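You operate a simulated robot arm through the tools that you are given. There is no shell and no other tool. Be economical: measure what you need, move in short steps, check, and stop when the job is done.

You are at the controls of a simulated robot arm. One attempt, no reset.

## Task
Take the gold clamp and leave it on the notepad. Then stack the box marked "Small: 10 mm" from the lower board of the blue table on top of the box that says "Small: none". Then put the blue block on the lower board of the blue table away on the top of the drill bench. The order counts.
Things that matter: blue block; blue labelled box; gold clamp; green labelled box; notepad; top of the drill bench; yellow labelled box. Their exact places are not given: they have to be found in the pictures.

The check looks at the end state, three seconds after you hand in, the way a careful person would. Anything else that was tipped, shoved, dropped, spilled or broken makes it a failure.

## Robot
A 7-joint arm with a two-finger parallel gripper on a trunk, on a base that drives. Base frame: it is fixed to the floor where the robot stands at the start and does not move with it; the origin is under the middle of the robot, x ahead of it, y to its left, z up. Lengths are in cm, angles in degrees, forces in N, time in s.
With the tool pointing down near the work surface it reaches from about 22 to 74 cm from the robot's upright axis, wherever it stands. Its first joint turns from -166.0 to 166.0 degrees. Places, roughly: blue block [-125, 75, 50]; gold clamp (14x4x5 cm) [50, -20, 50]; notepad [-300, -150, 100]; top of the drill bench [-330, 630, 90]. Payload 3.91 kg.
Tool frame: the origin (TCP) lies between the finger pads and is the grasp point; the fingertips stand 3 cm ahead of it; z points along the fingers, y is the line along which they close. The gripper opens to 11 cm. The fingers are 2 cm wide and 1 cm thick; the gripper's body (4.8 by 11.2 cm) begins 5.5 cm behind the TCP.
Orientation is that of the tool frame in the base frame, as a unit quaternion [w, x, y, z]. With the fingers straight down and closing along the base's y, the tool's x points along the base's -x, its y along +y and its z along -z.

## Interface
- The arm moves only by the tool move_arm. Its argument "steps" is a list of rows, each a list of 7 numbers: the shift along the base's x, y, z in cm, then the turn, a rotation vector about the base's x, y, z in degrees, then the closure, from 0 (fully open) to 1 (shut). In form: [[dx, dy, dz, ax, ay, az, fingers], ...]. A call has 1 to 10 rows; each row shifts and turns the commanded pose from where the row before left it. Rows are played at 5 a second. More than 5 cm and 8.6 degrees between two rows, or a gripper value outside its range, and nothing of the call is played. Where a pose cannot be reached the arm comes as near as it can. A force on the tool above 40 N (or 10 N above the force at the start of the call, whichever is more), or a blocked arm, ends the call early, and 0.2 s more pass. The fingers move at their own pace (about 7.2 cm/s each) and stop on an object; they squeeze with about 25 N. The grip force told is the motor's: it shows also when the fingers shut on nothing. Time passes only in rows, and 0.2 s behind the last, so rows that do not move let the fingers close. The reply holds the time, the measured pose of the TCP, the force on the tool along the base axes, the opening and the grip force, in the units named above and with some noise, with the torque about the TCP (base axes, N m) and any sound that the robot's microphone picked up.
- Cameras (640 x 400 px; columns grow to the right, rows downward): "scene" is now at [-3.88, 20.38, 98.29]; the picture's right is [0.93, -0.38, 0.00], its down [-0.35, -0.86, -0.36] and it looks along [0.14, 0.34, -0.93] (base axes); focal length 214 px, centre (320, 200). "wrist" rides on the gripper at [7.2, 1.7, -10.3] in the tool frame; the picture's right is [-0.23, 0.97, 0.00], its down [-0.76, -0.18, -0.62] and it looks along [-0.61, -0.14, 0.78] (tool axes); focal length 222 px, centre (320, 200).
- capture(camera): a new picture of that camera. The clock stands still meanwhile.
- slide_trunk(by): slides the trunk up (or, below 0, down) by that many cm; the arm and the scene camera ride with it, the base frame stays. It gives what a move gives, with no picture.
- drive_base(legs): drives the robot by 1 to 6 legs, each [ahead, left, turn to the left] in cm, cm and degrees, along the robot's own axes; the way and the turn of a leg run together, so that a leg with both is an arc; at most 150 cm and 180 degrees a leg. The arm and the cameras ride along, it lands a little off, and it stops where it bumps. It gives what a move gives.
- pan_tilt(pan, tilt): turns the head with the scene camera to pan (to the left, within 155 degrees either way) and tilt (down, from -29 to 69), counted from straight ahead of the robot. It gives what a move gives.
- locate(camera, pixels): for up to 12 pixels [column, row] of the newest picture of that camera ("zoom" is the newest enlarged one), the place [x, y, z] in the base frame of the surface seen there, good to about 0.2 cm. The clock stands still meanwhile.
- inspect(camera, box): a new picture of the part [left, top, right, bottom] of that camera's present view, enlarged. The clock stands still meanwhile.
- sign_off(): hands the job in; it is judged then, once.

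Keep the steps short. Do not move on a guess: measure, check each grasp and each placing, and mend mistakes. In all there are 110 turns and 78 pictures (those below and enlarged ones count). Leave the gripper open and the arm clear of the work at the hand-in unless told otherwise, and finish with a single line.

The tools are called after "Call:" as a command line: name --pt "numbers of a row" for each row, then --argument value for the rest, lists and objects as JSON in quotes. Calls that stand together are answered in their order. move_arm: Moves the arm, as the interface text tells. Its arguments: {"type":"object","properties":{"steps":{"type":"array","items":{"type":"array","items":{"type":"number"}}}},"required":["steps"]} The other tools are called the same way: slide_trunk (by) slides the trunk up or down; drive_base (legs) drives the base; pan_tilt (pan, tilt) turns the head that bears the scene camera; capture (camera) takes a picture; locate (camera, pixels) gives the place of the surface under pixels of a picture; inspect (camera, box) takes an enlarged picture of a part of a camera's view; sign_off () hands the job in.

At the start:

```text
time: 0.0
position: [-28.4, 29.21, 82.72]
ee_rot: [0.0, -0.001, 1.0, 0.0]
ft_force: [0.0, -0.5, -0.3]
moment: [0.03, 0.04, -0.02]
width: 10.98
gripper_force: 0.0
trunk travel left (down, up): [-8.9, 10.1]
robot x, y, heading: [0.03, 0.24, 0.2]
head pan, tilt: [67.7, 68.8]
```

scene: 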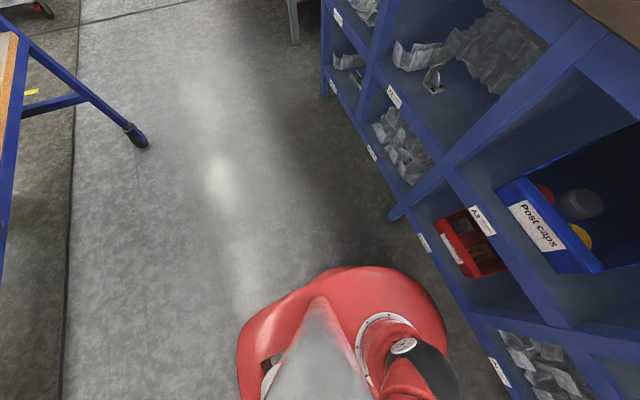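
wrist: 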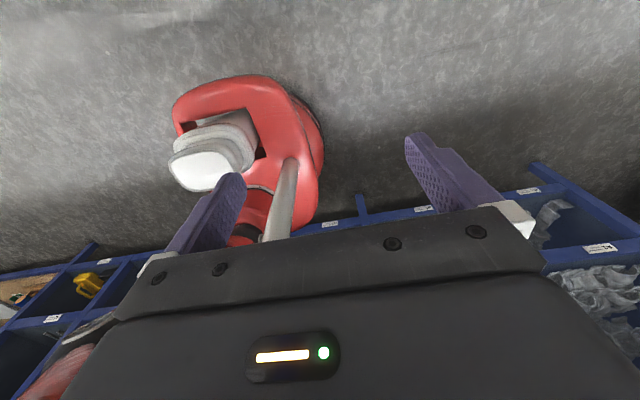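

The head looks at the floor to the left and a shelf ahead. I turn it toward the gold clamp's rough place.

Call:
pan_tilt --pan -10 --tilt 35

Call:
capture --camera "scene"

```text
time: 1.5
position: [-28.45, 29.22, 82.77]
ee_rot: [0.0, -0.001, 1.0, 0.001]
ft_force: [-0.6, -0.5, -0.5]
moment: [0.03, 0.01, -0.02]
width: 11.0
gripper_force: 0.1
trunk travel left (down, up): [-8.9, 10.1]
robot x, y, heading: [0.1, 0.01, 0.2]
head pan, tilt: [-10.0, 35.0]
```

```text
75 pictures are left
```

scene: 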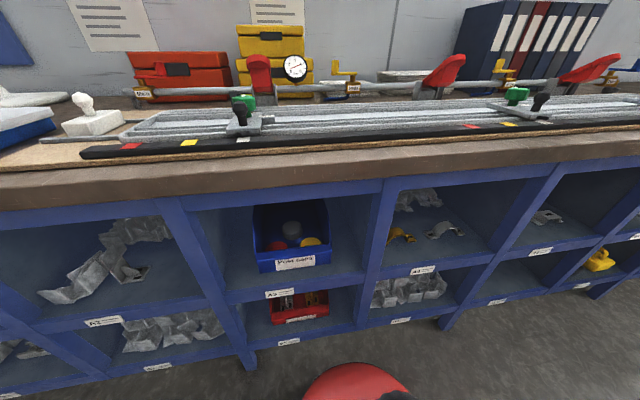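

Yellow things at (400,236) and (600,260). I measure them and look closer.

Call:
locate --camera "scene" --pixels '[[400, 236], [600, 260], [445, 230], [422, 270], [380, 240], [495, 260], [400, 185], [440, 250], [340, 90], [250, 170]]'

Call:
inspect --camera "scene" --box '[350, 150, 640, 330]'

```text
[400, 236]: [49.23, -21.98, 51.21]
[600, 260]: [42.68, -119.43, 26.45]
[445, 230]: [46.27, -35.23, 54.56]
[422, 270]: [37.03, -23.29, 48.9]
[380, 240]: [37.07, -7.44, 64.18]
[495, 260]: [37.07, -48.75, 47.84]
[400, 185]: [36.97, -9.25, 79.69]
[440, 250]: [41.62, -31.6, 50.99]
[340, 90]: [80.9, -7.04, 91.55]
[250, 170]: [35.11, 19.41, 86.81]
```

```text
2.21 times, centred on (495, 240) of scene
```

zoom: 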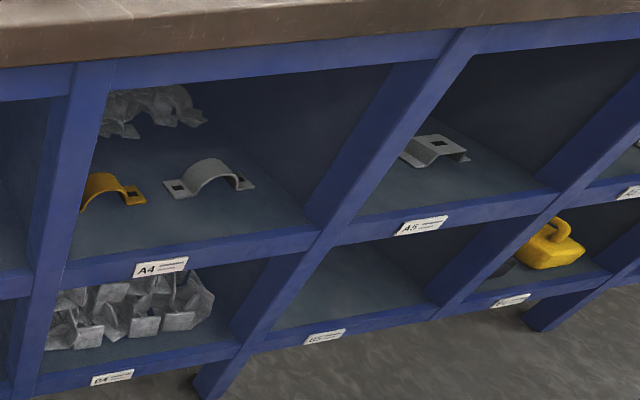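

The gold saddle clamp sits in cell A4. Before moving, I look around to the right, left and behind.

Call:
pan_tilt --pan -95 --tilt 25

Call:
capture --camera "scene"

Call:
pan_tilt --pan -155 --tilt 25

Call:
capture --camera "scene"

Call:
pan_tilt --pan 135 --tilt 25

Call:
capture --camera "scene"

```text
time: 3.1
position: [-28.38, 29.17, 82.66]
ee_rot: [0.0, -0.001, 1.0, 0.001]
ft_force: [-0.6, 0.0, -1.1]
moment: [-0.02, 0.01, 0.03]
width: 10.99
gripper_force: 0.0
trunk travel left (down, up): [-8.9, 10.1]
robot x, y, heading: [-0.21, 0.05, -0.1]
head pan, tilt: [-95.0, 25.0]
```

```text
73 pictures are left
```

scene: 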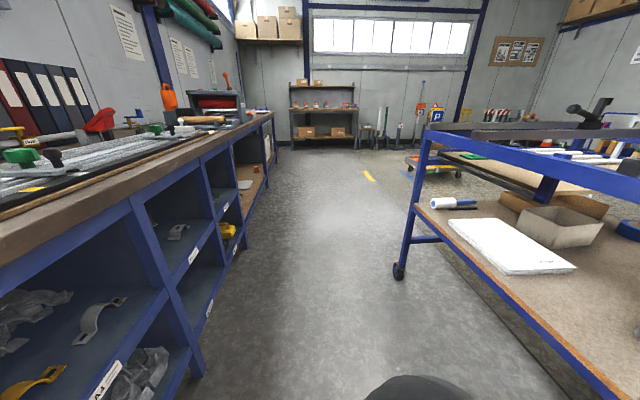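

```text
time: 4.4
position: [-28.42, 29.22, 82.68]
ee_rot: [0.0, -0.001, 1.0, 0.001]
ft_force: [-0.3, 0.4, -0.5]
moment: [-0.04, -0.01, -0.01]
width: 10.98
gripper_force: 0.1
trunk travel left (down, up): [-8.9, 10.1]
robot x, y, heading: [-0.12, -0.14, 0.2]
head pan, tilt: [-154.7, 25.0]
```

```text
72 pictures are left
```

scene: 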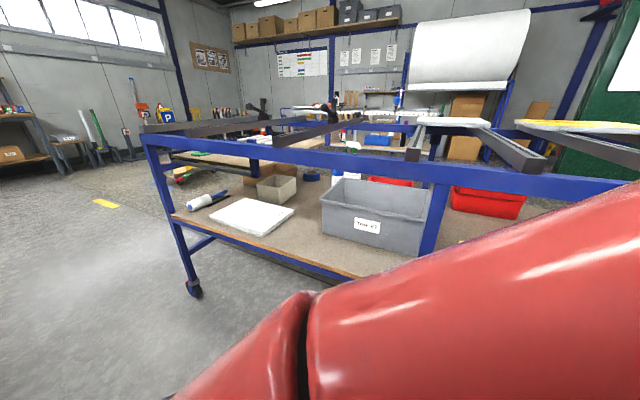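

```text
time: 8.3
position: [-28.25, 29.27, 82.66]
ee_rot: [0.0, -0.001, 1.0, 0.0]
ft_force: [-0.1, 0.8, -0.3]
moment: [0.01, -0.02, -0.02]
width: 11.0
gripper_force: 0.0
trunk travel left (down, up): [-8.9, 10.1]
robot x, y, heading: [0.13, -0.17, 0.2]
head pan, tilt: [135.0, 25.0]
```

```text
71 pictures are left
```

scene: 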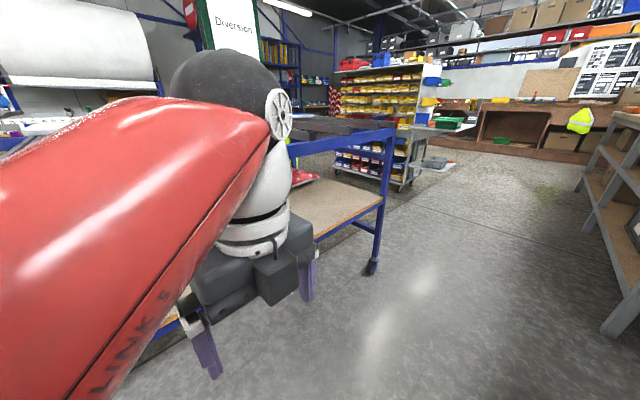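

The blue table is a trolley behind the robot. I measure how close it is and its ends.

Call:
locate --camera "scene" --pixels '[[378, 200], [372, 268], [350, 190], [390, 133], [350, 135], [375, 80], [340, 215], [620, 280], [300, 180]]'

Call:
pan_tilt --pan -125 --tilt 20

Call:
capture --camera "scene"

```text
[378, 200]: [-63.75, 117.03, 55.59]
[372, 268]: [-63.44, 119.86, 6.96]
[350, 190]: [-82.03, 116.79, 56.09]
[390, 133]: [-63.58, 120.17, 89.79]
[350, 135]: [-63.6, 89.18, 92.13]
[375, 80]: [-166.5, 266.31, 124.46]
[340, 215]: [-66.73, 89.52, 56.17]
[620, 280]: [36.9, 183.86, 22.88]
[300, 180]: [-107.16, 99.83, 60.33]
```

```text
time: 12.0
position: [-28.42, 29.26, 82.66]
ee_rot: [0.0, -0.001, 1.0, 0.002]
ft_force: [0.1, 0.4, 0.1]
moment: [0.02, 0.0, 0.03]
width: 11.0
gripper_force: 0.0
trunk travel left (down, up): [-8.9, 10.1]
robot x, y, heading: [-0.29, -0.01, 0.1]
head pan, tilt: [-125.0, 20.0]
```

```text
70 pictures are left
```

scene: 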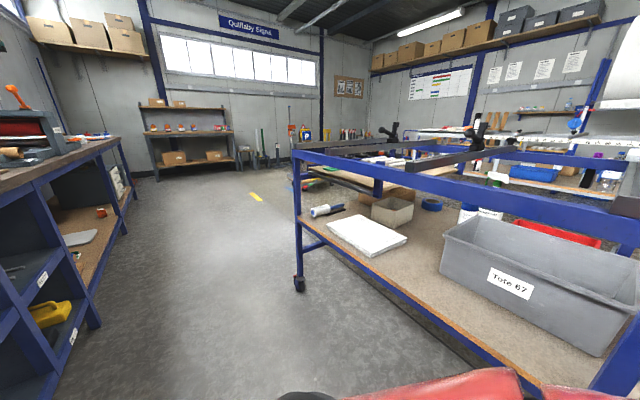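

The trolley's front rail is at x≈-64, the shelf front at x≈37. I back off 12 cm and go 21 cm to the right so the clamp is straight ahead.

Call:
drive_base --legs '[[-12, -21, 0]]'

Call:
pan_tilt --pan 0 --tilt 55

Call:
inspect --camera "scene" --box '[200, 50, 440, 200]'

```text
time: 13.8
position: [-40.25, 7.9, 82.71]
ee_rot: [0.0, -0.002, 1.0, 0.0]
ft_force: [0.6, 0.5, -0.6]
moment: [0.01, 0.0, 0.0]
width: 11.01
gripper_force: 0.1
trunk travel left (down, up): [-8.9, 10.1]
robot x, y, heading: [-11.51, -21.23, 0.2]
head pan, tilt: [-125.0, 20.0]
```

```text
time: 15.8
position: [-40.27, 7.87, 82.64]
ee_rot: [0.0, -0.001, 1.0, 0.001]
ft_force: [-0.1, -0.8, 0.0]
moment: [-0.02, 0.01, 0.0]
width: 10.99
gripper_force: 0.0
trunk travel left (down, up): [-8.9, 10.1]
robot x, y, heading: [-11.75, -21.19, -0.0]
head pan, tilt: [0.0, 55.0]
```

```text
2.67 times, centred on (320, 125) of scene
```

zoom: 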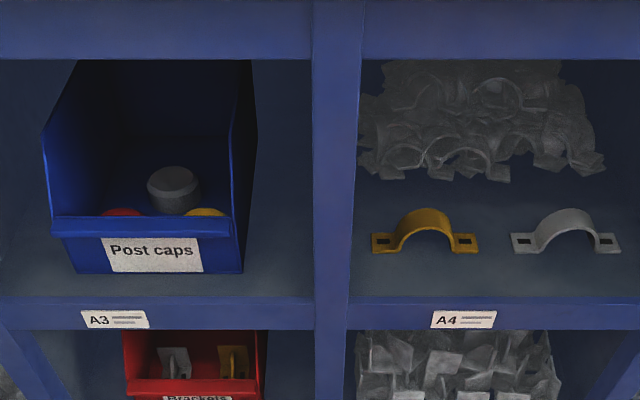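

I measure the clamp, the lip, the pillars and the upper beam.

Call:
locate --camera "zoom" --pixels '[[380, 243], [468, 243], [425, 215], [395, 243], [452, 243], [515, 240], [550, 220], [420, 280], [400, 300], [500, 60], [360, 200], [478, 240]]'

```text
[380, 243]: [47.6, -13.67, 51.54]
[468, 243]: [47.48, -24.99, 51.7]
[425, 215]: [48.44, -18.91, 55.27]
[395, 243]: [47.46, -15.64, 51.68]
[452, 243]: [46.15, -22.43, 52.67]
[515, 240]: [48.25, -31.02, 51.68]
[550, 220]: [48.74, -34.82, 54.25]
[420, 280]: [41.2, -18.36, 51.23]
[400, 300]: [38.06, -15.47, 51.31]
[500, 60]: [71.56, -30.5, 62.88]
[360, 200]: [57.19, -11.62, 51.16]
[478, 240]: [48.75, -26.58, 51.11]
```

Cell floor z=51.2; clamp centre about (48, -19.6), arch about 7.5 cm wide, 4.5 high. I now swing the arm round to the front at the same height, turning the tool with it.

Call:
move_arm --pt "4.3 2.1 0 0 0 -8.5 0" --pt "4.6 1.7 0 0 0 -8.5 0" --pt "4.7 1.2 0 0 0 -8.5 0" --pt "4.8 0.8 0 0 0 -8.5 0" --pt "4.8 0.7 0 0 0 -8.5 0" --pt "4.7 0.4 0 0 0 -8.5 0" --pt "4.7 -0.3 0 0 0 -8.5 0" --pt "4.6 -0.8 0 0 0 -8.5 0" --pt "4.5 -1.5 0 0 0 -8.5 0" --pt "4.3 -2.0 0 0 0 -8.5 0"

```text
time: 17.6
position: [-14.49, 14.58, 83.33]
ee_rot: [0.039, 0.428, 0.902, 0.038]
ft_force: [0.1, -0.2, -0.5]
moment: [-0.01, 0.01, -0.04]
width: 10.99
gripper_force: 0.1
trunk travel left (down, up): [-8.9, 10.1]
robot x, y, heading: [-11.89, -21.31, 0.2]
head pan, tilt: [0.0, 55.0]
stopped in row 8: the arm was blocked; the commanded pose is now the measured one
```

The arm was blocked partway. I look at it.

Call:
pan_tilt --pan 80 --tilt 30

Call:
capture --camera "scene"

Call:
capture --camera "wrist"

```text
time: 19.1
position: [-14.94, 14.65, 82.88]
ee_rot: [0.043, 0.426, 0.903, 0.036]
ft_force: [-0.1, -0.7, 0.2]
moment: [-0.01, -0.02, 0.0]
width: 11.01
gripper_force: 0.1
trunk travel left (down, up): [-8.9, 10.1]
robot x, y, heading: [-11.81, -21.38, 0.2]
head pan, tilt: [80.0, 30.0]
```

```text
68 pictures are left
```

scene: 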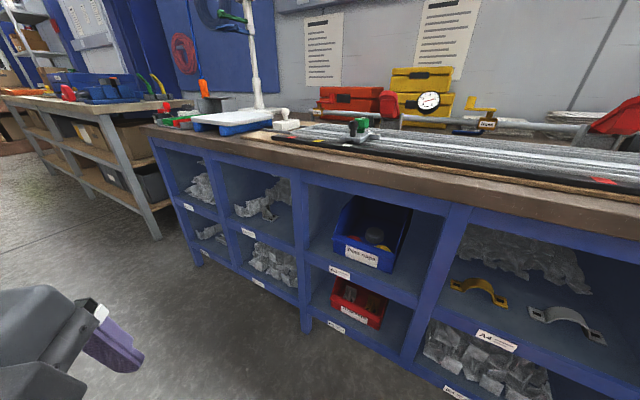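

```text
67 pictures are left
```

wrist: 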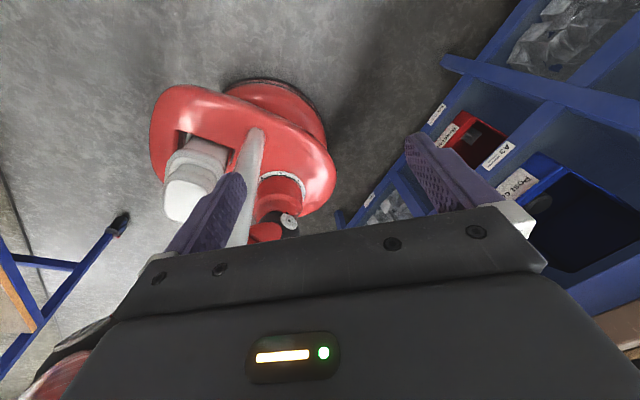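

The view seems off for pan 80. I check by locating known points: clamp, pillar.

Call:
locate --camera "scene" --pixels '[[478, 285], [495, 345], [385, 265], [115, 350], [50, 330], [165, 145]]'

Call:
capture --camera "scene"

```text
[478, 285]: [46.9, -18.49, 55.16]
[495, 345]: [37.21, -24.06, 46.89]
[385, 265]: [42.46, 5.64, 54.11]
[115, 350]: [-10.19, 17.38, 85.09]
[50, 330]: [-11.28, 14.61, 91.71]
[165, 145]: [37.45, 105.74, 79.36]
```

```text
66 pictures are left
```

scene: 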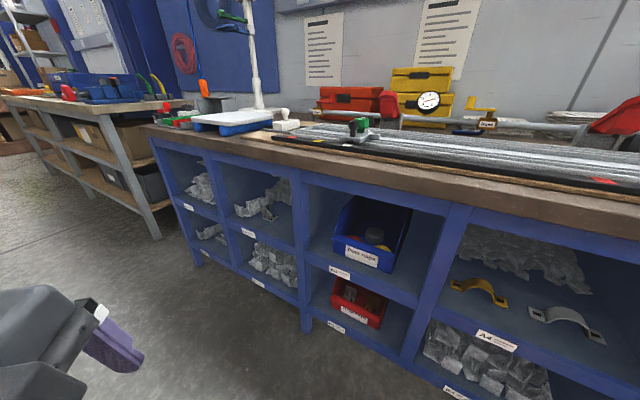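

The head's view stayed near 30°, so head mast and arm seem to be touching. I turn the head the other way and look at the arm from there.

Call:
pan_tilt --pan -150 --tilt 10

Call:
capture --camera "scene"

```text
time: 22.4
position: [-14.48, 14.52, 83.24]
ee_rot: [0.039, 0.428, 0.902, 0.037]
ft_force: [0.6, 0.6, -0.2]
moment: [-0.01, 0.01, 0.02]
width: 10.98
gripper_force: 0.1
trunk travel left (down, up): [-8.9, 10.1]
robot x, y, heading: [-11.55, -21.31, 0.1]
head pan, tilt: [-150.0, 10.0]
```

```text
65 pictures are left
```

scene: 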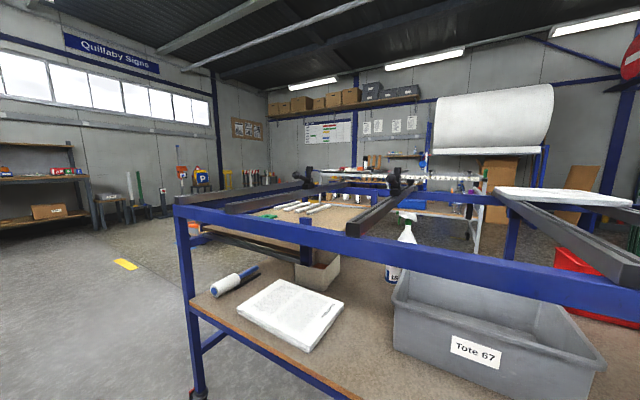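

The rear shows no arm now; the arm leans on the head mast from the left. I move it back a bit, then up, to pass over the mast.

Call:
move_arm --pt "-4 -0.5 2 0 0 0 0" --pt "-4 -1 3 0 0 0 0" --pt "-3 -1 4 0 0 0 0" --pt "0 0 5 0 0 0 0" --pt "0 0 5 0 0 0 0" --pt "0 0 5 0 0 0 0" --pt "0 0 5 0 0 0 0"

Call:
pan_tilt --pan 60 --tilt 0

Call:
capture --camera "scene"

Call:
capture --camera "wrist"

```text
refused: row 2 steps farther than a row can; nothing moved
```

```text
time: 25.4
position: [-14.45, 14.6, 83.24]
ee_rot: [0.04, 0.429, 0.902, 0.037]
ft_force: [-0.7, 0.9, 0.1]
moment: [0.0, 0.01, -0.02]
width: 10.99
gripper_force: 0.0
trunk travel left (down, up): [-8.9, 10.1]
robot x, y, heading: [-11.69, -21.33, -0.1]
head pan, tilt: [60.0, 0.0]
```

```text
64 pictures are left
```

scene: 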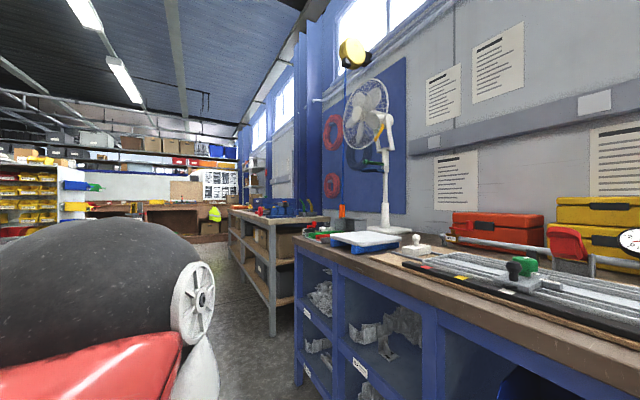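

```text
63 pictures are left
```

wrist: 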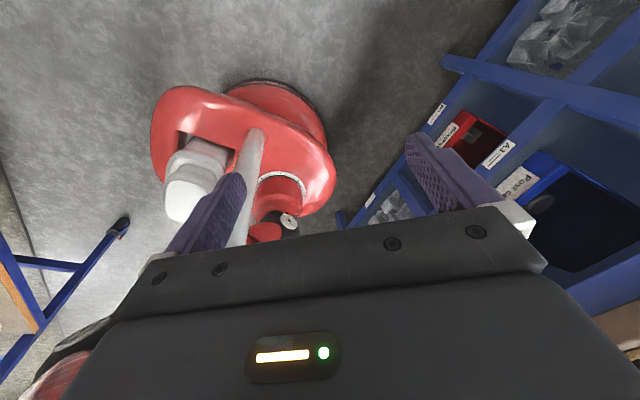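

The black wrist joint is close by the head, at the left. I retract and rise in legal steps.

Call:
move_arm --pt "-4 -0.5 2 0 0 0 0" --pt "-3 0 3 0 0 0 0" --pt "-3 0 3 0 0 0 0" --pt "0 0 4.8 0 0 0 0" --pt "0 0 4.8 0 0 0 0" --pt "0 0 4.8 0 0 0 0" --pt "0 0 4.8 0 0 0 0"

Call:
capture --camera "scene"

```text
time: 27.2
position: [-27.5, 12.92, 85.08]
ee_rot: [0.084, 0.381, 0.919, 0.056]
ft_force: [-0.1, 0.4, 0.5]
moment: [0.0, 0.03, 0.0]
width: 11.01
gripper_force: 0.0
out of reach, approached as far as the arm can: row 2, 3, 4, 5, 6, 7
trunk travel left (down, up): [-8.9, 10.1]
robot x, y, heading: [-11.71, -21.46, 0.2]
head pan, tilt: [60.0, 0.0]
stopped in row 7: the arm was blocked; the commanded pose is now the measured one
```

```text
62 pictures are left
```

scene: 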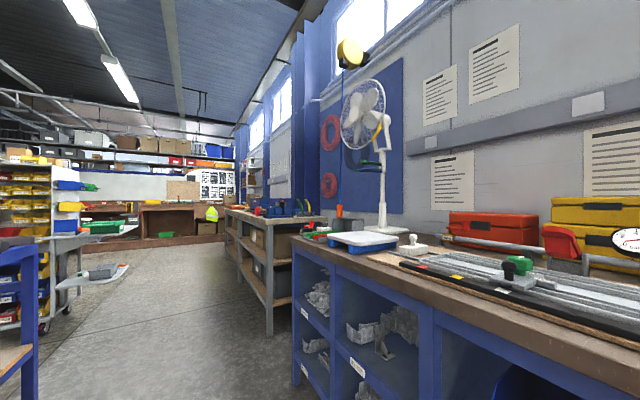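

The arm cannot rise over the mast, so I'll work with the arm at the robot's rear-left and turn the base instead. First back to x≈-20, then turn 150° right, sweeping clear of the counter.

Call:
drive_base --legs '[[-8.5, 0, 0], [0, 0, -75], [0, 0, -75]]'

Call:
pan_tilt --pan 130 --tilt 40

Call:
capture --camera "scene"

```text
time: 34.8
position: [10.35, -43.35, 85.03]
ee_rot: [0.075, 0.986, -0.135, -0.068]
ft_force: [-0.6, -1.2, -0.1]
moment: [0.0, -0.02, 0.03]
width: 11.02
gripper_force: 0.1
trunk travel left (down, up): [-8.9, 10.1]
robot x, y, heading: [-20.07, -21.48, -150.3]
head pan, tilt: [60.0, 0.0]
```

```text
time: 36.2
position: [10.95, -42.87, 84.44]
ee_rot: [0.077, 0.986, -0.129, -0.076]
ft_force: [0.1, 0.2, -0.1]
moment: [-0.01, -0.02, -0.01]
width: 11.02
gripper_force: 0.1
trunk travel left (down, up): [-8.9, 10.1]
robot x, y, heading: [-20.04, -21.61, -150.4]
head pan, tilt: [130.0, 40.0]
```

```text
61 pictures are left
```

scene: 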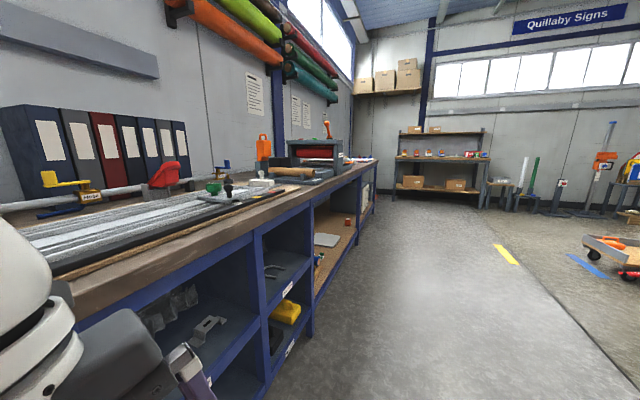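

The arm blocks the head's turn there. I move the hand now: turn it to point at the cell with 20° down pitch, TCP going to about (32, -19.6, 62), head turned away first.

Call:
pan_tilt --pan 40 --tilt 40

Call:
move_arm --pt "1.2 2.8 -2.24 -0.14 -7.82 1.87 0" --pt "1.5 2.8 -2.24 -0.14 -7.82 1.87 0" --pt "1.8 2.8 -2.24 -0.14 -7.82 1.87 0" --pt "2.0 2.33 -2.24 -0.14 -7.82 1.87 0" --pt "2.1 2.33 -2.24 -0.14 -7.82 1.87 0" --pt "2.3 2.33 -2.24 -0.14 -7.82 1.87 0" --pt "2.3 2.33 -2.24 -0.14 -7.82 1.87 0"

```text
time: 37.8
position: [10.35, -43.41, 85.07]
ee_rot: [0.077, 0.985, -0.135, -0.069]
ft_force: [-0.1, -0.6, -0.1]
moment: [0.02, -0.02, 0.01]
width: 11.0
gripper_force: 0.0
trunk travel left (down, up): [-8.9, 10.1]
robot x, y, heading: [-20.18, -21.43, -150.4]
head pan, tilt: [40.0, 40.0]
```

```text
time: 39.4
position: [23.91, -25.75, 69.37]
ee_rot: [0.02, 0.914, -0.046, 0.403]
ft_force: [1.0, 0.9, 0.3]
moment: [0.03, 0.02, 0.01]
width: 10.99
gripper_force: 0.0
trunk travel left (down, up): [-8.9, 10.1]
robot x, y, heading: [-20.0, -21.35, -150.4]
head pan, tilt: [40.0, 40.0]
```

Reachable. Two or three more rows reach the pre-grasp pose in front of the cell; then I look with the wrist camera.

Call:
move_arm --pt "2.3 1.54 -2.85 0 -7.5 1.9 0" --pt "2.3 1.54 -2.85 0 -7.5 1.9 0" --pt "2.3 1.54 -2.85 0 -7.5 1.9 0" --pt "2.3 1.54 -2.85 0 0 0 0"

Call:
capture --camera "wrist"

Call:
pan_tilt --pan 120 --tilt 40

Call:
capture --camera "scene"

```text
time: 40.4
position: [32.85, -19.73, 57.7]
ee_rot: [-0.008, 0.82, -0.004, 0.572]
ft_force: [0.6, -0.4, -0.3]
moment: [-0.01, -0.02, -0.01]
width: 11.0
gripper_force: 0.0
trunk travel left (down, up): [-8.9, 10.1]
robot x, y, heading: [-20.3, -21.29, -150.4]
head pan, tilt: [40.0, 40.0]
```

```text
60 pictures are left
```

wrist: 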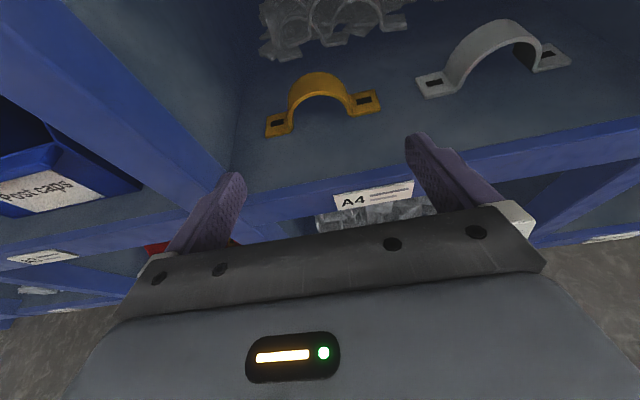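

```text
time: 42.0
position: [33.0, -19.61, 57.74]
ee_rot: [-0.01, 0.82, -0.003, 0.572]
ft_force: [0.8, 0.0, -0.1]
moment: [-0.02, 0.03, -0.04]
width: 10.99
gripper_force: 0.0
trunk travel left (down, up): [-8.9, 10.1]
robot x, y, heading: [-20.39, -21.45, -150.4]
head pan, tilt: [120.0, 40.0]
```

```text
59 pictures are left
```

scene: 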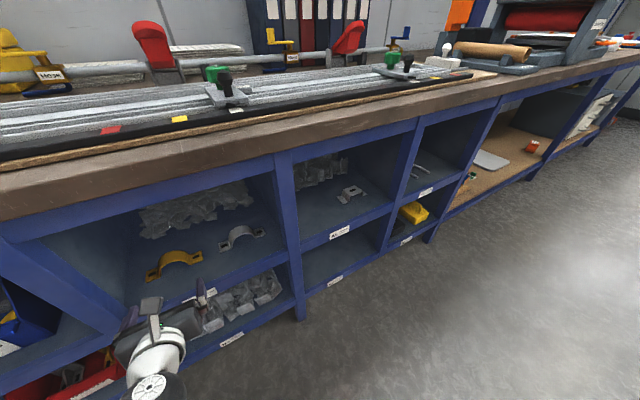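

Nice view. I measure the clamp with both cameras.

Call:
locate --camera "wrist" --pixels '[[276, 133], [275, 112], [291, 115], [355, 95], [378, 92], [370, 113], [318, 75], [352, 112], [292, 128], [320, 98]]'

Call:
locate --camera "scene" --pixels '[[152, 275], [158, 258], [190, 253], [198, 262], [175, 252]]'

```text
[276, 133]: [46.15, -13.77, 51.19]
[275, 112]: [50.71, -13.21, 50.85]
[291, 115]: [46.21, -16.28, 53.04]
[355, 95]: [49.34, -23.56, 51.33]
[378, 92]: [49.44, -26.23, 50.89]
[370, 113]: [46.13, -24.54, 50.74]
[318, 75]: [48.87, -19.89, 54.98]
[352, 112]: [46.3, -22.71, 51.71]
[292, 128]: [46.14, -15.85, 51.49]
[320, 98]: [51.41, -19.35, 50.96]
```

```text
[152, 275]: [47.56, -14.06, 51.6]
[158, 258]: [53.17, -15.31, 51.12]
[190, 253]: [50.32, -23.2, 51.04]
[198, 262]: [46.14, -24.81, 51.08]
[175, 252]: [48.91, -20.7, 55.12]
```

Clamp spans x 46–50, arch y -15.7…-23. I go in to TCP (46.3, -19.5, 53.9) with open fingers.

Call:
move_arm --pt "4 0.05 -0.8 0 0 0 0" --pt "4 0.05 -1 0 0 0 0" --pt "3 0 -1 0 0 0 0" --pt "2.3 0 -0.9 0 0 0 0" --pt "0 0 0 0 0 0 0"

Call:
capture --camera "wrist"

Call:
inspect --camera "scene" --box '[80, 180, 320, 330]'

```text
time: 43.1
position: [46.0, -19.4, 54.33]
ee_rot: [-0.008, 0.82, -0.004, 0.572]
ft_force: [0.1, 0.0, -0.2]
moment: [-0.03, 0.0, -0.01]
width: 11.01
gripper_force: 0.1
trunk travel left (down, up): [-8.9, 10.1]
robot x, y, heading: [-20.11, -21.69, -150.5]
head pan, tilt: [120.0, 40.0]
```

```text
58 pictures are left
```

wrist: 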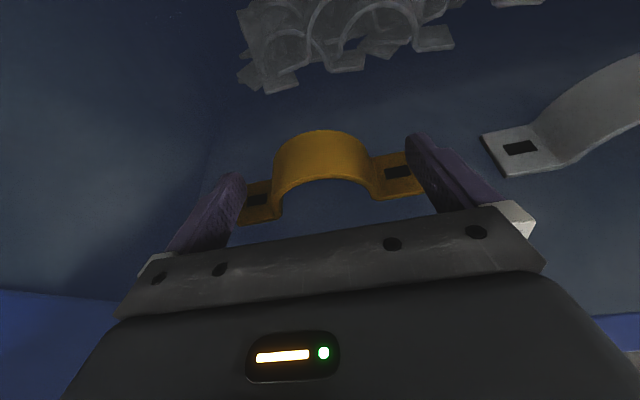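

```text
2.67 times, centred on (200, 255) of scene
```

zoom: 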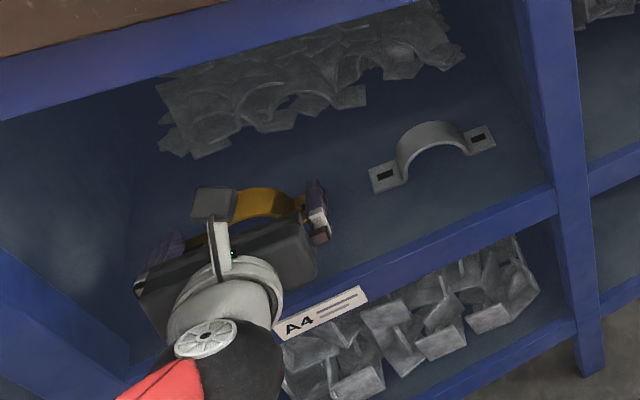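

Well centred. A little lower and forward, then close.

Call:
move_arm --pt "0.8 0 -0.5 0 0 0 0" --pt "0 0 0 0 0 0 0.3" --pt "0 0 0 0 0 0 0.6" --pt "0 0 0 0 0 0 1" --pt "0 0 0 0 0 0 1" --pt "0 0 0 0 0 0 1"

Call:
capture --camera "wrist"

```text
time: 44.5
position: [46.75, -19.29, 53.79]
ee_rot: [-0.009, 0.82, -0.003, 0.573]
ft_force: [0.5, 0.7, 0.5]
moment: [0.08, 0.0, 0.01]
width: 6.87
gripper_force: 24.8
trunk travel left (down, up): [-8.9, 10.1]
robot x, y, heading: [-19.87, -21.61, -150.3]
head pan, tilt: [120.0, 40.0]
```

```text
56 pictures are left
```

wrist: 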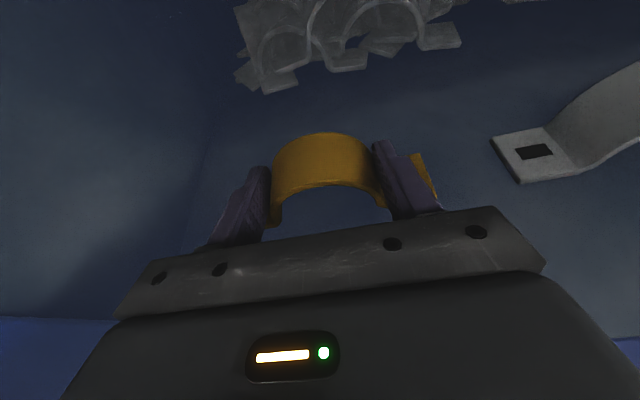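

Gripped at 6.9 cm width, firmly across the arch. I lift and draw it out.

Call:
move_arm --pt "0 0 1.5 0 0 0 1" --pt "0 0 2 0 0 0 1" --pt "-2 0 2 0 0 0 1" --pt "-3.5 0 1 0 0 0 1" --pt "-4 0 1 0 0 0 1" --pt "-4 0 1 0 0 0 1"

Call:
capture --camera "wrist"

```text
time: 46.0
position: [33.45, -19.61, 62.16]
ee_rot: [-0.008, 0.82, -0.004, 0.573]
ft_force: [0.4, 0.3, 0.6]
moment: [0.02, -0.03, 0.01]
width: 0.0
gripper_force: 25.1
trunk travel left (down, up): [-8.9, 10.1]
robot x, y, heading: [-20.11, -21.35, -150.5]
head pan, tilt: [120.0, 40.0]
```

```text
55 pictures are left
```

wrist: 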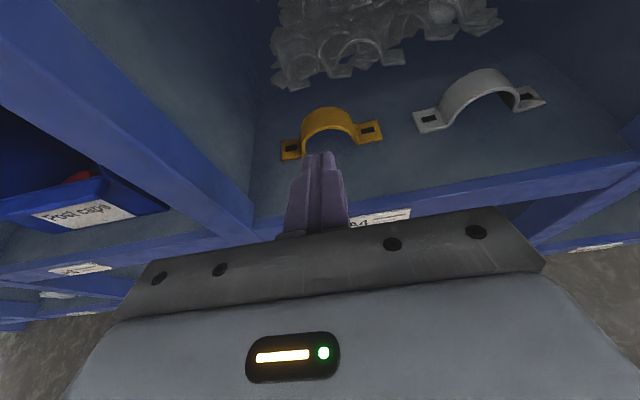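

It slipped off the sloping sides; the clamp still stands about where it was. Better grip: roll the hand 90° so one finger goes under the arch and one above. I back out a little and roll.

Call:
move_arm --pt "-2 0 0 7.8 0 -2.85 0.68" --pt "-1 0 0 7.8 0 -2.85 0.68" --pt "0 0 0 7.8 0 -2.85 0.68" --pt "0 0 0 7.8 0 -2.85 0.68" --pt "0 0 0 7.8 0 -2.85 0.68" --pt "0 0 0 7.8 0 -2.85 0.68" --pt "0 0 0 7.8 0 -2.85 0.68" --pt "0 0 0 7.8 0 -2.85 0.68" --pt "0 0 0 7.8 0 -2.85 0.68" --pt "0 0 0 7.8 0 -2.85 0.68"

Call:
move_arm --pt "0 0 -1 6.4 0 -2.3 0.68" --pt "0 0 0 0 0 0 0.68"

Call:
capture --camera "wrist"

Call:
inspect --camera "scene" --box '[80, 180, 320, 330]'

```text
time: 48.1
position: [30.39, -19.49, 62.2]
ee_rot: [-0.388, 0.607, -0.547, 0.427]
ft_force: [0.3, -0.3, 0.0]
moment: [0.01, 0.01, 0.0]
width: 3.52
gripper_force: 0.0
trunk travel left (down, up): [-8.9, 10.1]
robot x, y, heading: [-20.33, -21.09, -150.4]
head pan, tilt: [120.0, 40.0]
```

```text
time: 48.8
position: [30.36, -19.31, 61.32]
ee_rot: [0.411, -0.574, 0.581, -0.405]
ft_force: [-0.4, -0.3, -0.5]
moment: [0.02, -0.02, 0.01]
width: 3.53
gripper_force: 0.1
trunk travel left (down, up): [-8.9, 10.1]
robot x, y, heading: [-20.41, -21.56, -150.5]
head pan, tilt: [120.0, 40.0]
```

```text
54 pictures are left
```

wrist: 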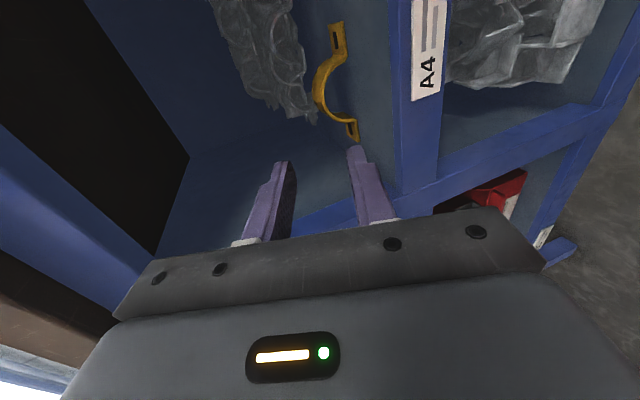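

```text
2.67 times, centred on (200, 255) of scene
```

zoom: 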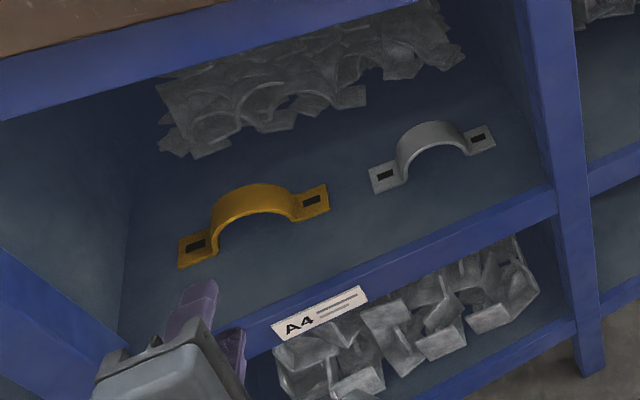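

Roll is right. I measure the clamp anew.

Call:
locate --camera "zoom" --pixels '[[185, 262], [212, 252], [218, 222], [235, 195], [255, 190], [280, 190], [298, 220], [328, 208], [250, 200], [222, 255]]'

Call:
locate --camera "wrist" --pixels '[[325, 95], [335, 25], [352, 130], [350, 115], [318, 75], [342, 52]]'

```text
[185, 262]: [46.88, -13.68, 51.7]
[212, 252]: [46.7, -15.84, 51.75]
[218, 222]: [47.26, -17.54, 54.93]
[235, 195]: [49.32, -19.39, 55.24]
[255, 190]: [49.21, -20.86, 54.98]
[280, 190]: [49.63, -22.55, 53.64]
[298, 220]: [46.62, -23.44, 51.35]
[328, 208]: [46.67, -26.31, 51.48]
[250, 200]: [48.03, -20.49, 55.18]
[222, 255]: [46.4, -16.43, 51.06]
```

```text
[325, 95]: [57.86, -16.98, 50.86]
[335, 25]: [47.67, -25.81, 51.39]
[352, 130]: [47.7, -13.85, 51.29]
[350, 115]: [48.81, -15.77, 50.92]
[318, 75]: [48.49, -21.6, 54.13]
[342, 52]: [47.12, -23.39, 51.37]
```

Crown at about (48.5, -19.7, 55.3). I go to z 55.8 in front and then straight in so one finger passes beneath the crown.

Call:
move_arm --pt "2 -0.2 -2.7 0 0 0 0.68" --pt "2 -0.2 -2.7 0 0 0 0.68" --pt "3 0 0 0 0 0 0.68" --pt "3 0 0 0 0 0 0.68" --pt "0 0 0 0 0 0 0.68"

Call:
capture --camera "wrist"

Call:
inspect --camera "scene" --box '[80, 180, 320, 330]'

```text
time: 50.0
position: [40.26, -19.71, 55.5]
ee_rot: [0.411, -0.574, 0.581, -0.405]
ft_force: [0.1, 0.4, -0.4]
moment: [-0.03, -0.04, -0.01]
width: 3.52
gripper_force: 0.2
trunk travel left (down, up): [-8.9, 10.1]
robot x, y, heading: [-19.71, -21.13, -150.5]
head pan, tilt: [120.0, 40.0]
```

```text
52 pictures are left
```

wrist: 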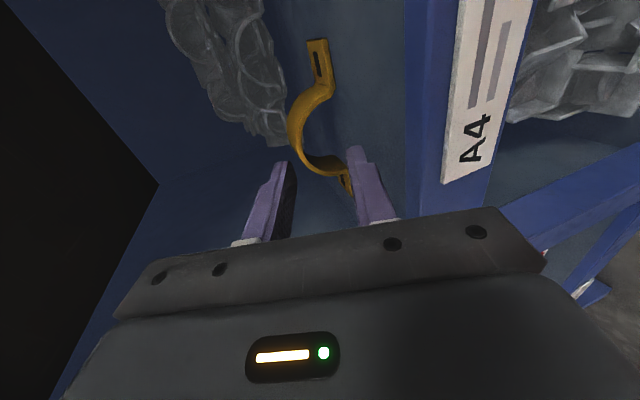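

```text
2.67 times, centred on (200, 255) of scene
```

zoom: 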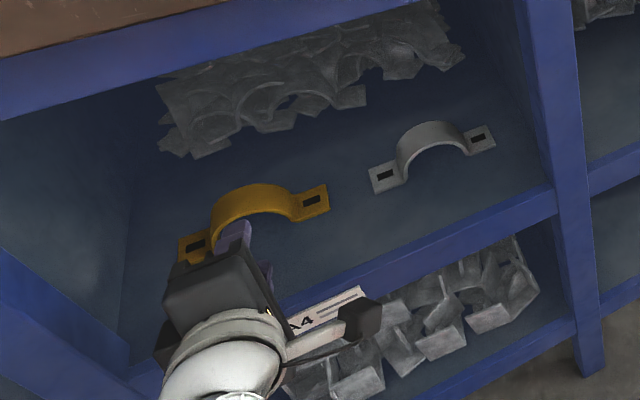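

Aligned. I go on 6 cm forward, slightly up.

Call:
move_arm --pt "2 0 0.2 0 0 0 0.68" --pt "2 0 0 0 0 0 0.68" --pt "2 0 0 0 0 0 0.68" --pt "0 0 0 0 0 0 0.68"

Call:
capture --camera "wrist"

```text
time: 51.0
position: [46.43, -19.89, 55.8]
ee_rot: [0.412, -0.574, 0.581, -0.404]
ft_force: [0.0, 0.1, -0.1]
moment: [-0.03, 0.0, -0.03]
width: 3.52
gripper_force: 0.1
trunk travel left (down, up): [-8.9, 10.1]
robot x, y, heading: [-20.15, -21.44, -150.4]
head pan, tilt: [120.0, 40.0]
```

```text
50 pictures are left
```

wrist: 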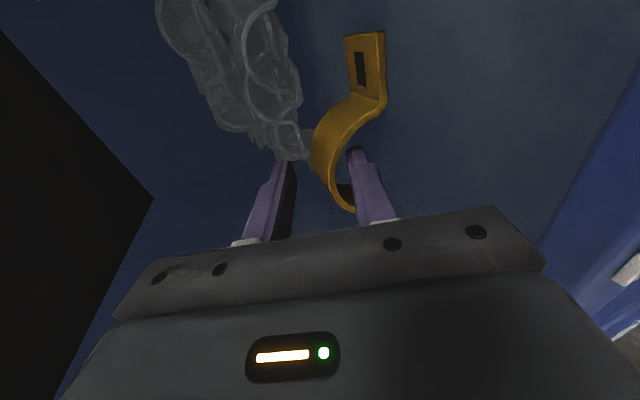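

The lower finger is inside the arch, the upper above it. I close.

Call:
move_arm --pt "0 0 0 0 0 0 0.8" --pt "0 0 0 0 0 0 0.9" --pt "0 0 0 0 0 0 1" --pt "0 0 0 0 0 0 1" --pt "0 0 0 0 0 0 1"

Call:
capture --camera "wrist"

```text
time: 52.1
position: [46.52, -19.61, 55.89]
ee_rot: [0.412, -0.574, 0.58, -0.405]
ft_force: [1.9, 0.9, 5.1]
moment: [-0.25, -0.31, 0.11]
width: 0.75
gripper_force: 25.2
trunk travel left (down, up): [-8.9, 10.1]
robot x, y, heading: [-20.15, -21.75, -150.4]
head pan, tilt: [120.0, 40.0]
```

```text
49 pictures are left
```

wrist: 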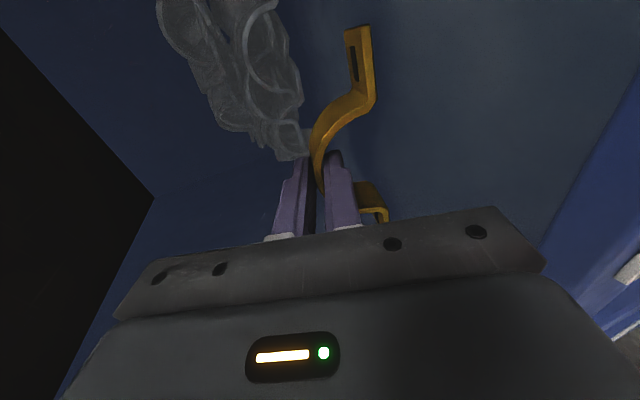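

Pinched at 0.75 cm. I lift and draw out slowly, then check.

Call:
move_arm --pt "0 0 1.5 0 0 0 1" --pt "0 0 1.5 0 0 0 1" --pt "-2 0 1.5 0 0 0 1" --pt "-3 0 1 0 0 0 1" --pt "-3 0 0 0 0 0 1" --pt "-3 0 0 0 0 0 1" --pt "-3 0 0 0 0 0 1"

Call:
capture --camera "wrist"

```text
time: 53.8
position: [32.32, -19.56, 61.13]
ee_rot: [0.411, -0.574, 0.58, -0.406]
ft_force: [0.7, -0.7, -1.9]
moment: [0.02, 0.07, -0.05]
width: 0.52
gripper_force: 24.7
trunk travel left (down, up): [-8.9, 10.1]
robot x, y, heading: [-20.25, -21.1, -150.5]
head pan, tilt: [120.0, 40.0]
```

```text
48 pictures are left
```

wrist: 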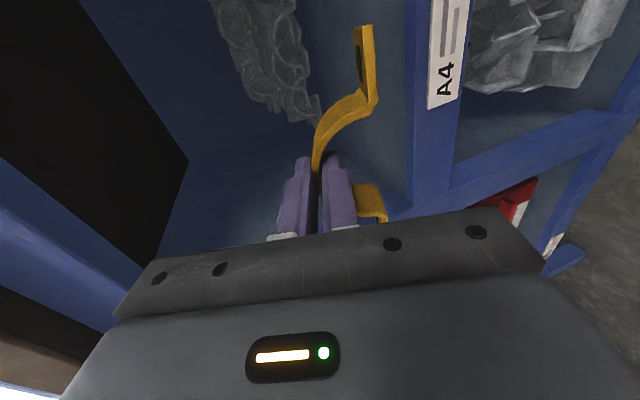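

The clamp is held. Now I look toward the notepad (nearly straight ahead of the robot's own heading).

Call:
pan_tilt --pan 0 --tilt 12

Call:
capture --camera "scene"

```text
time: 55.8
position: [32.53, -19.56, 61.13]
ee_rot: [0.412, -0.574, 0.58, -0.404]
ft_force: [-0.3, -0.3, -2.0]
moment: [0.0, 0.03, 0.0]
width: 0.5
gripper_force: 24.7
trunk travel left (down, up): [-8.9, 10.1]
robot x, y, heading: [-20.44, -21.67, -150.5]
head pan, tilt: [0.0, 12.0]
```

```text
47 pictures are left
```

scene: 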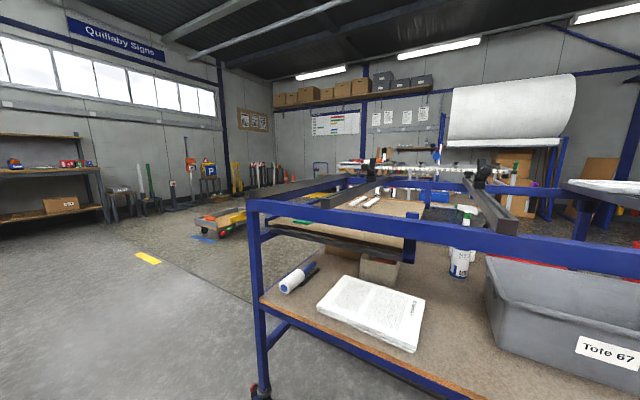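

I zoom on the area beyond the trolley and measure some points.

Call:
inspect --camera "scene" --box '[230, 110, 560, 290]'

Call:
locate --camera "scene" --pixels '[[255, 300], [258, 388], [375, 205], [200, 239], [240, 190], [180, 215], [350, 205], [480, 165], [100, 235], [440, 205]]'

```text
1.94 times, centred on (395, 200) of scene
```

zoom: 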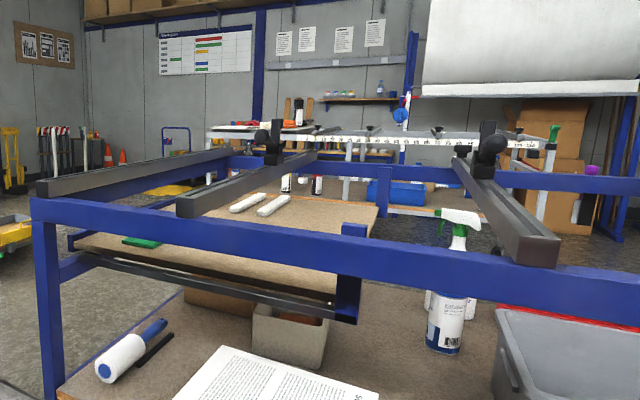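

```text
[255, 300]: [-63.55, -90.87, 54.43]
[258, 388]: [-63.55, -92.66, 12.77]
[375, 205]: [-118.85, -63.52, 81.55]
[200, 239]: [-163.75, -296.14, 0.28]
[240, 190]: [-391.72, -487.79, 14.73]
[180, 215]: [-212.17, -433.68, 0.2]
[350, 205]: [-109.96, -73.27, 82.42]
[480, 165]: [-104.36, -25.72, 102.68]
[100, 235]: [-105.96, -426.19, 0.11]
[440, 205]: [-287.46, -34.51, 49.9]
```

Call:
locate --camera "zoom" --pixels '[[240, 125], [260, 127], [290, 128], [220, 145], [350, 150], [530, 140], [180, 190], [345, 175], [545, 180], [230, 160], [40, 250]]'

```text
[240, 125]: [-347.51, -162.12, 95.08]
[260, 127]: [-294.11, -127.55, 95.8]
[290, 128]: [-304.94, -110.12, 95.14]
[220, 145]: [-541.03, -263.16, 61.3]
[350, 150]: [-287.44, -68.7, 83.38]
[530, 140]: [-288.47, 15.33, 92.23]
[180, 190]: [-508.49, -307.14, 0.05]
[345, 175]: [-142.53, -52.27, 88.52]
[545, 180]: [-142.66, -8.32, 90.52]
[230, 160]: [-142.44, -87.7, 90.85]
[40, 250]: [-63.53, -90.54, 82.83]
```

The trolley spans x -64…-143, y -91…120; the notepad's bench stands at x≈-287, top z≈95. I drive round the trolley's end: off the shelf, along -y, then turn half round in the open.

Call:
drive_base --legs '[[6.9, -4, 0], [72.5, 125.6, 0]]'

Call:
drive_base --legs '[[0, 0, -90], [0, 0, -90]]'

Call:
drive_base --legs '[[-75, 43.3, 0], [-66, 38, 0]]'

Call:
pan_tilt --pan 125 --tilt 15

Call:
capture --camera "scene"

```text
time: 63.6
position: [23.34, -162.44, 61.22]
ee_rot: [-0.417, 0.581, -0.574, 0.399]
ft_force: [0.2, -0.1, -3.3]
moment: [-0.02, 0.03, 0.0]
width: 0.49
gripper_force: 25.4
trunk travel left (down, up): [-8.9, 10.1]
robot x, y, heading: [-29.34, -165.69, -149.0]
head pan, tilt: [0.0, 12.0]
```

```text
time: 71.6
position: [-81.38, -169.76, 61.16]
ee_rot: [-0.394, 0.566, 0.588, -0.422]
ft_force: [-0.1, -0.8, -2.5]
moment: [-0.01, -0.05, 0.01]
width: 0.49
gripper_force: 25.3
trunk travel left (down, up): [-8.9, 10.1]
robot x, y, heading: [-29.58, -165.66, 32.2]
head pan, tilt: [0.0, 12.0]
```

```text
time: 80.0
position: [-245.44, -187.71, 61.22]
ee_rot: [-0.382, 0.551, 0.603, -0.432]
ft_force: [-0.1, 0.4, -2.9]
moment: [-0.01, -0.02, -0.02]
width: 0.52
gripper_force: 25.0
trunk travel left (down, up): [-8.9, 10.1]
robot x, y, heading: [-193.4, -180.44, 35.8]
head pan, tilt: [0.0, 12.0]
```

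```text
time: 82.0
position: [-245.49, -187.62, 61.17]
ee_rot: [-0.381, 0.55, 0.604, -0.433]
ft_force: [0.1, -0.2, -2.3]
moment: [0.02, -0.03, -0.02]
width: 0.51
gripper_force: 24.7
trunk travel left (down, up): [-8.9, 10.1]
robot x, y, heading: [-193.14, -179.97, 35.6]
head pan, tilt: [125.0, 15.0]
```

```text
45 pictures are left
```

scene: 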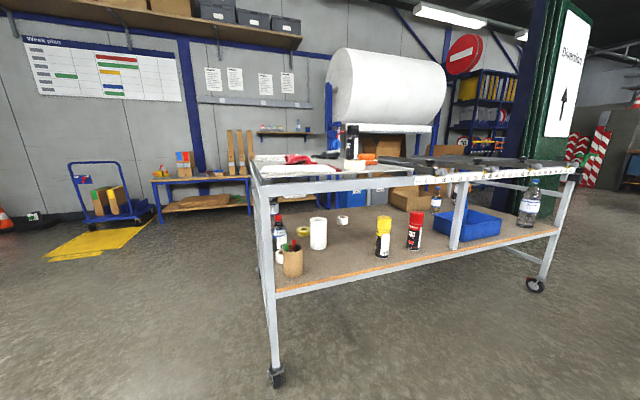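

A grey wheeled bench; its top is almost at camera height. I raise the trunk 10 cm and zoom.

Call:
slide_trunk --by 9.8

Call:
inspect --camera "scene" --box '[220, 110, 460, 260]'

```text
time: 83.3
position: [-245.32, -187.72, 70.84]
ee_rot: [-0.383, 0.55, 0.604, -0.432]
ft_force: [0.2, -0.7, -2.7]
moment: [0.01, -0.04, 0.0]
width: 0.5
gripper_force: 25.0
trunk travel left (down, up): [-18.7, 0.3]
robot x, y, heading: [-193.46, -180.1, 35.6]
head pan, tilt: [125.0, 15.0]
```

```text
2.67 times, centred on (340, 185) of scene
```

zoom: 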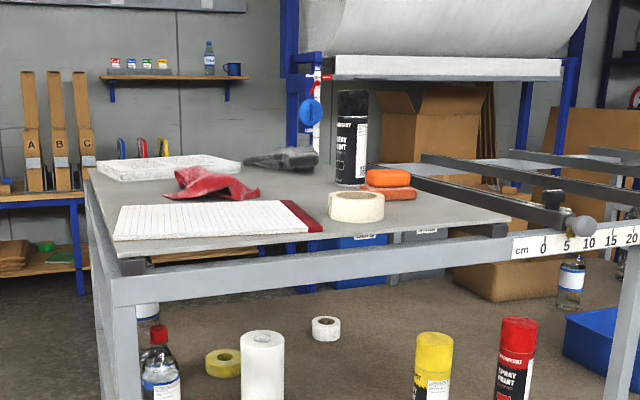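

Call:
locate --camera "zoom" --pixels '[[118, 238], [125, 208], [310, 230], [278, 203], [210, 220], [355, 205], [385, 195], [500, 220], [115, 255], [215, 185], [110, 290], [135, 278]]'

```text
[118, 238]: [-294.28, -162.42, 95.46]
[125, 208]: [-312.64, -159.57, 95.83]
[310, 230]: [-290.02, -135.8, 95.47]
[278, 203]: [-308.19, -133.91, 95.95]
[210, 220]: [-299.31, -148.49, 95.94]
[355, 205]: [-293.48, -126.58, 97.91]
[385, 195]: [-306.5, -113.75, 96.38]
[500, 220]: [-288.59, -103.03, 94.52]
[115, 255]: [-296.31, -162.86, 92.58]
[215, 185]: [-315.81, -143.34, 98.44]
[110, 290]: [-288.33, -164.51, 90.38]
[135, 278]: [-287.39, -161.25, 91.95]
```

Notepad: centre about (-301.5, -148.5), top z 95.9; a rag lies behind it. I raise the hand above the bench height here, well clear of it.

Call:
move_arm --pt "0 0 4.2 0 0 0 1" --pt "0 0 4.2 0 0 0 1" --pt "0 0 4.2 0 0 0 1" --pt "0 0 4.2 0 0 0 1" --pt "0 0 4.2 0 0 0 1" --pt "0 0 4.2 0 0 0 1" --pt "0 0 4.2 0 0 0 1" --pt "0 0 4.6 0 0 0 1"

```text
time: 85.3
position: [-245.26, -179.06, 103.16]
ee_rot: [-0.416, 0.593, 0.559, -0.404]
ft_force: [-0.6, -0.2, -1.8]
moment: [0.01, -0.06, 0.02]
width: 0.5
gripper_force: 25.1
out of reach, approached as far as the arm can: row 7, 8
trunk travel left (down, up): [-18.7, 0.3]
robot x, y, heading: [-193.09, -180.5, 35.8]
head pan, tilt: [125.0, 15.0]
stopped in row 8: the arm was blocked; the commanded pose is now the measured one
```

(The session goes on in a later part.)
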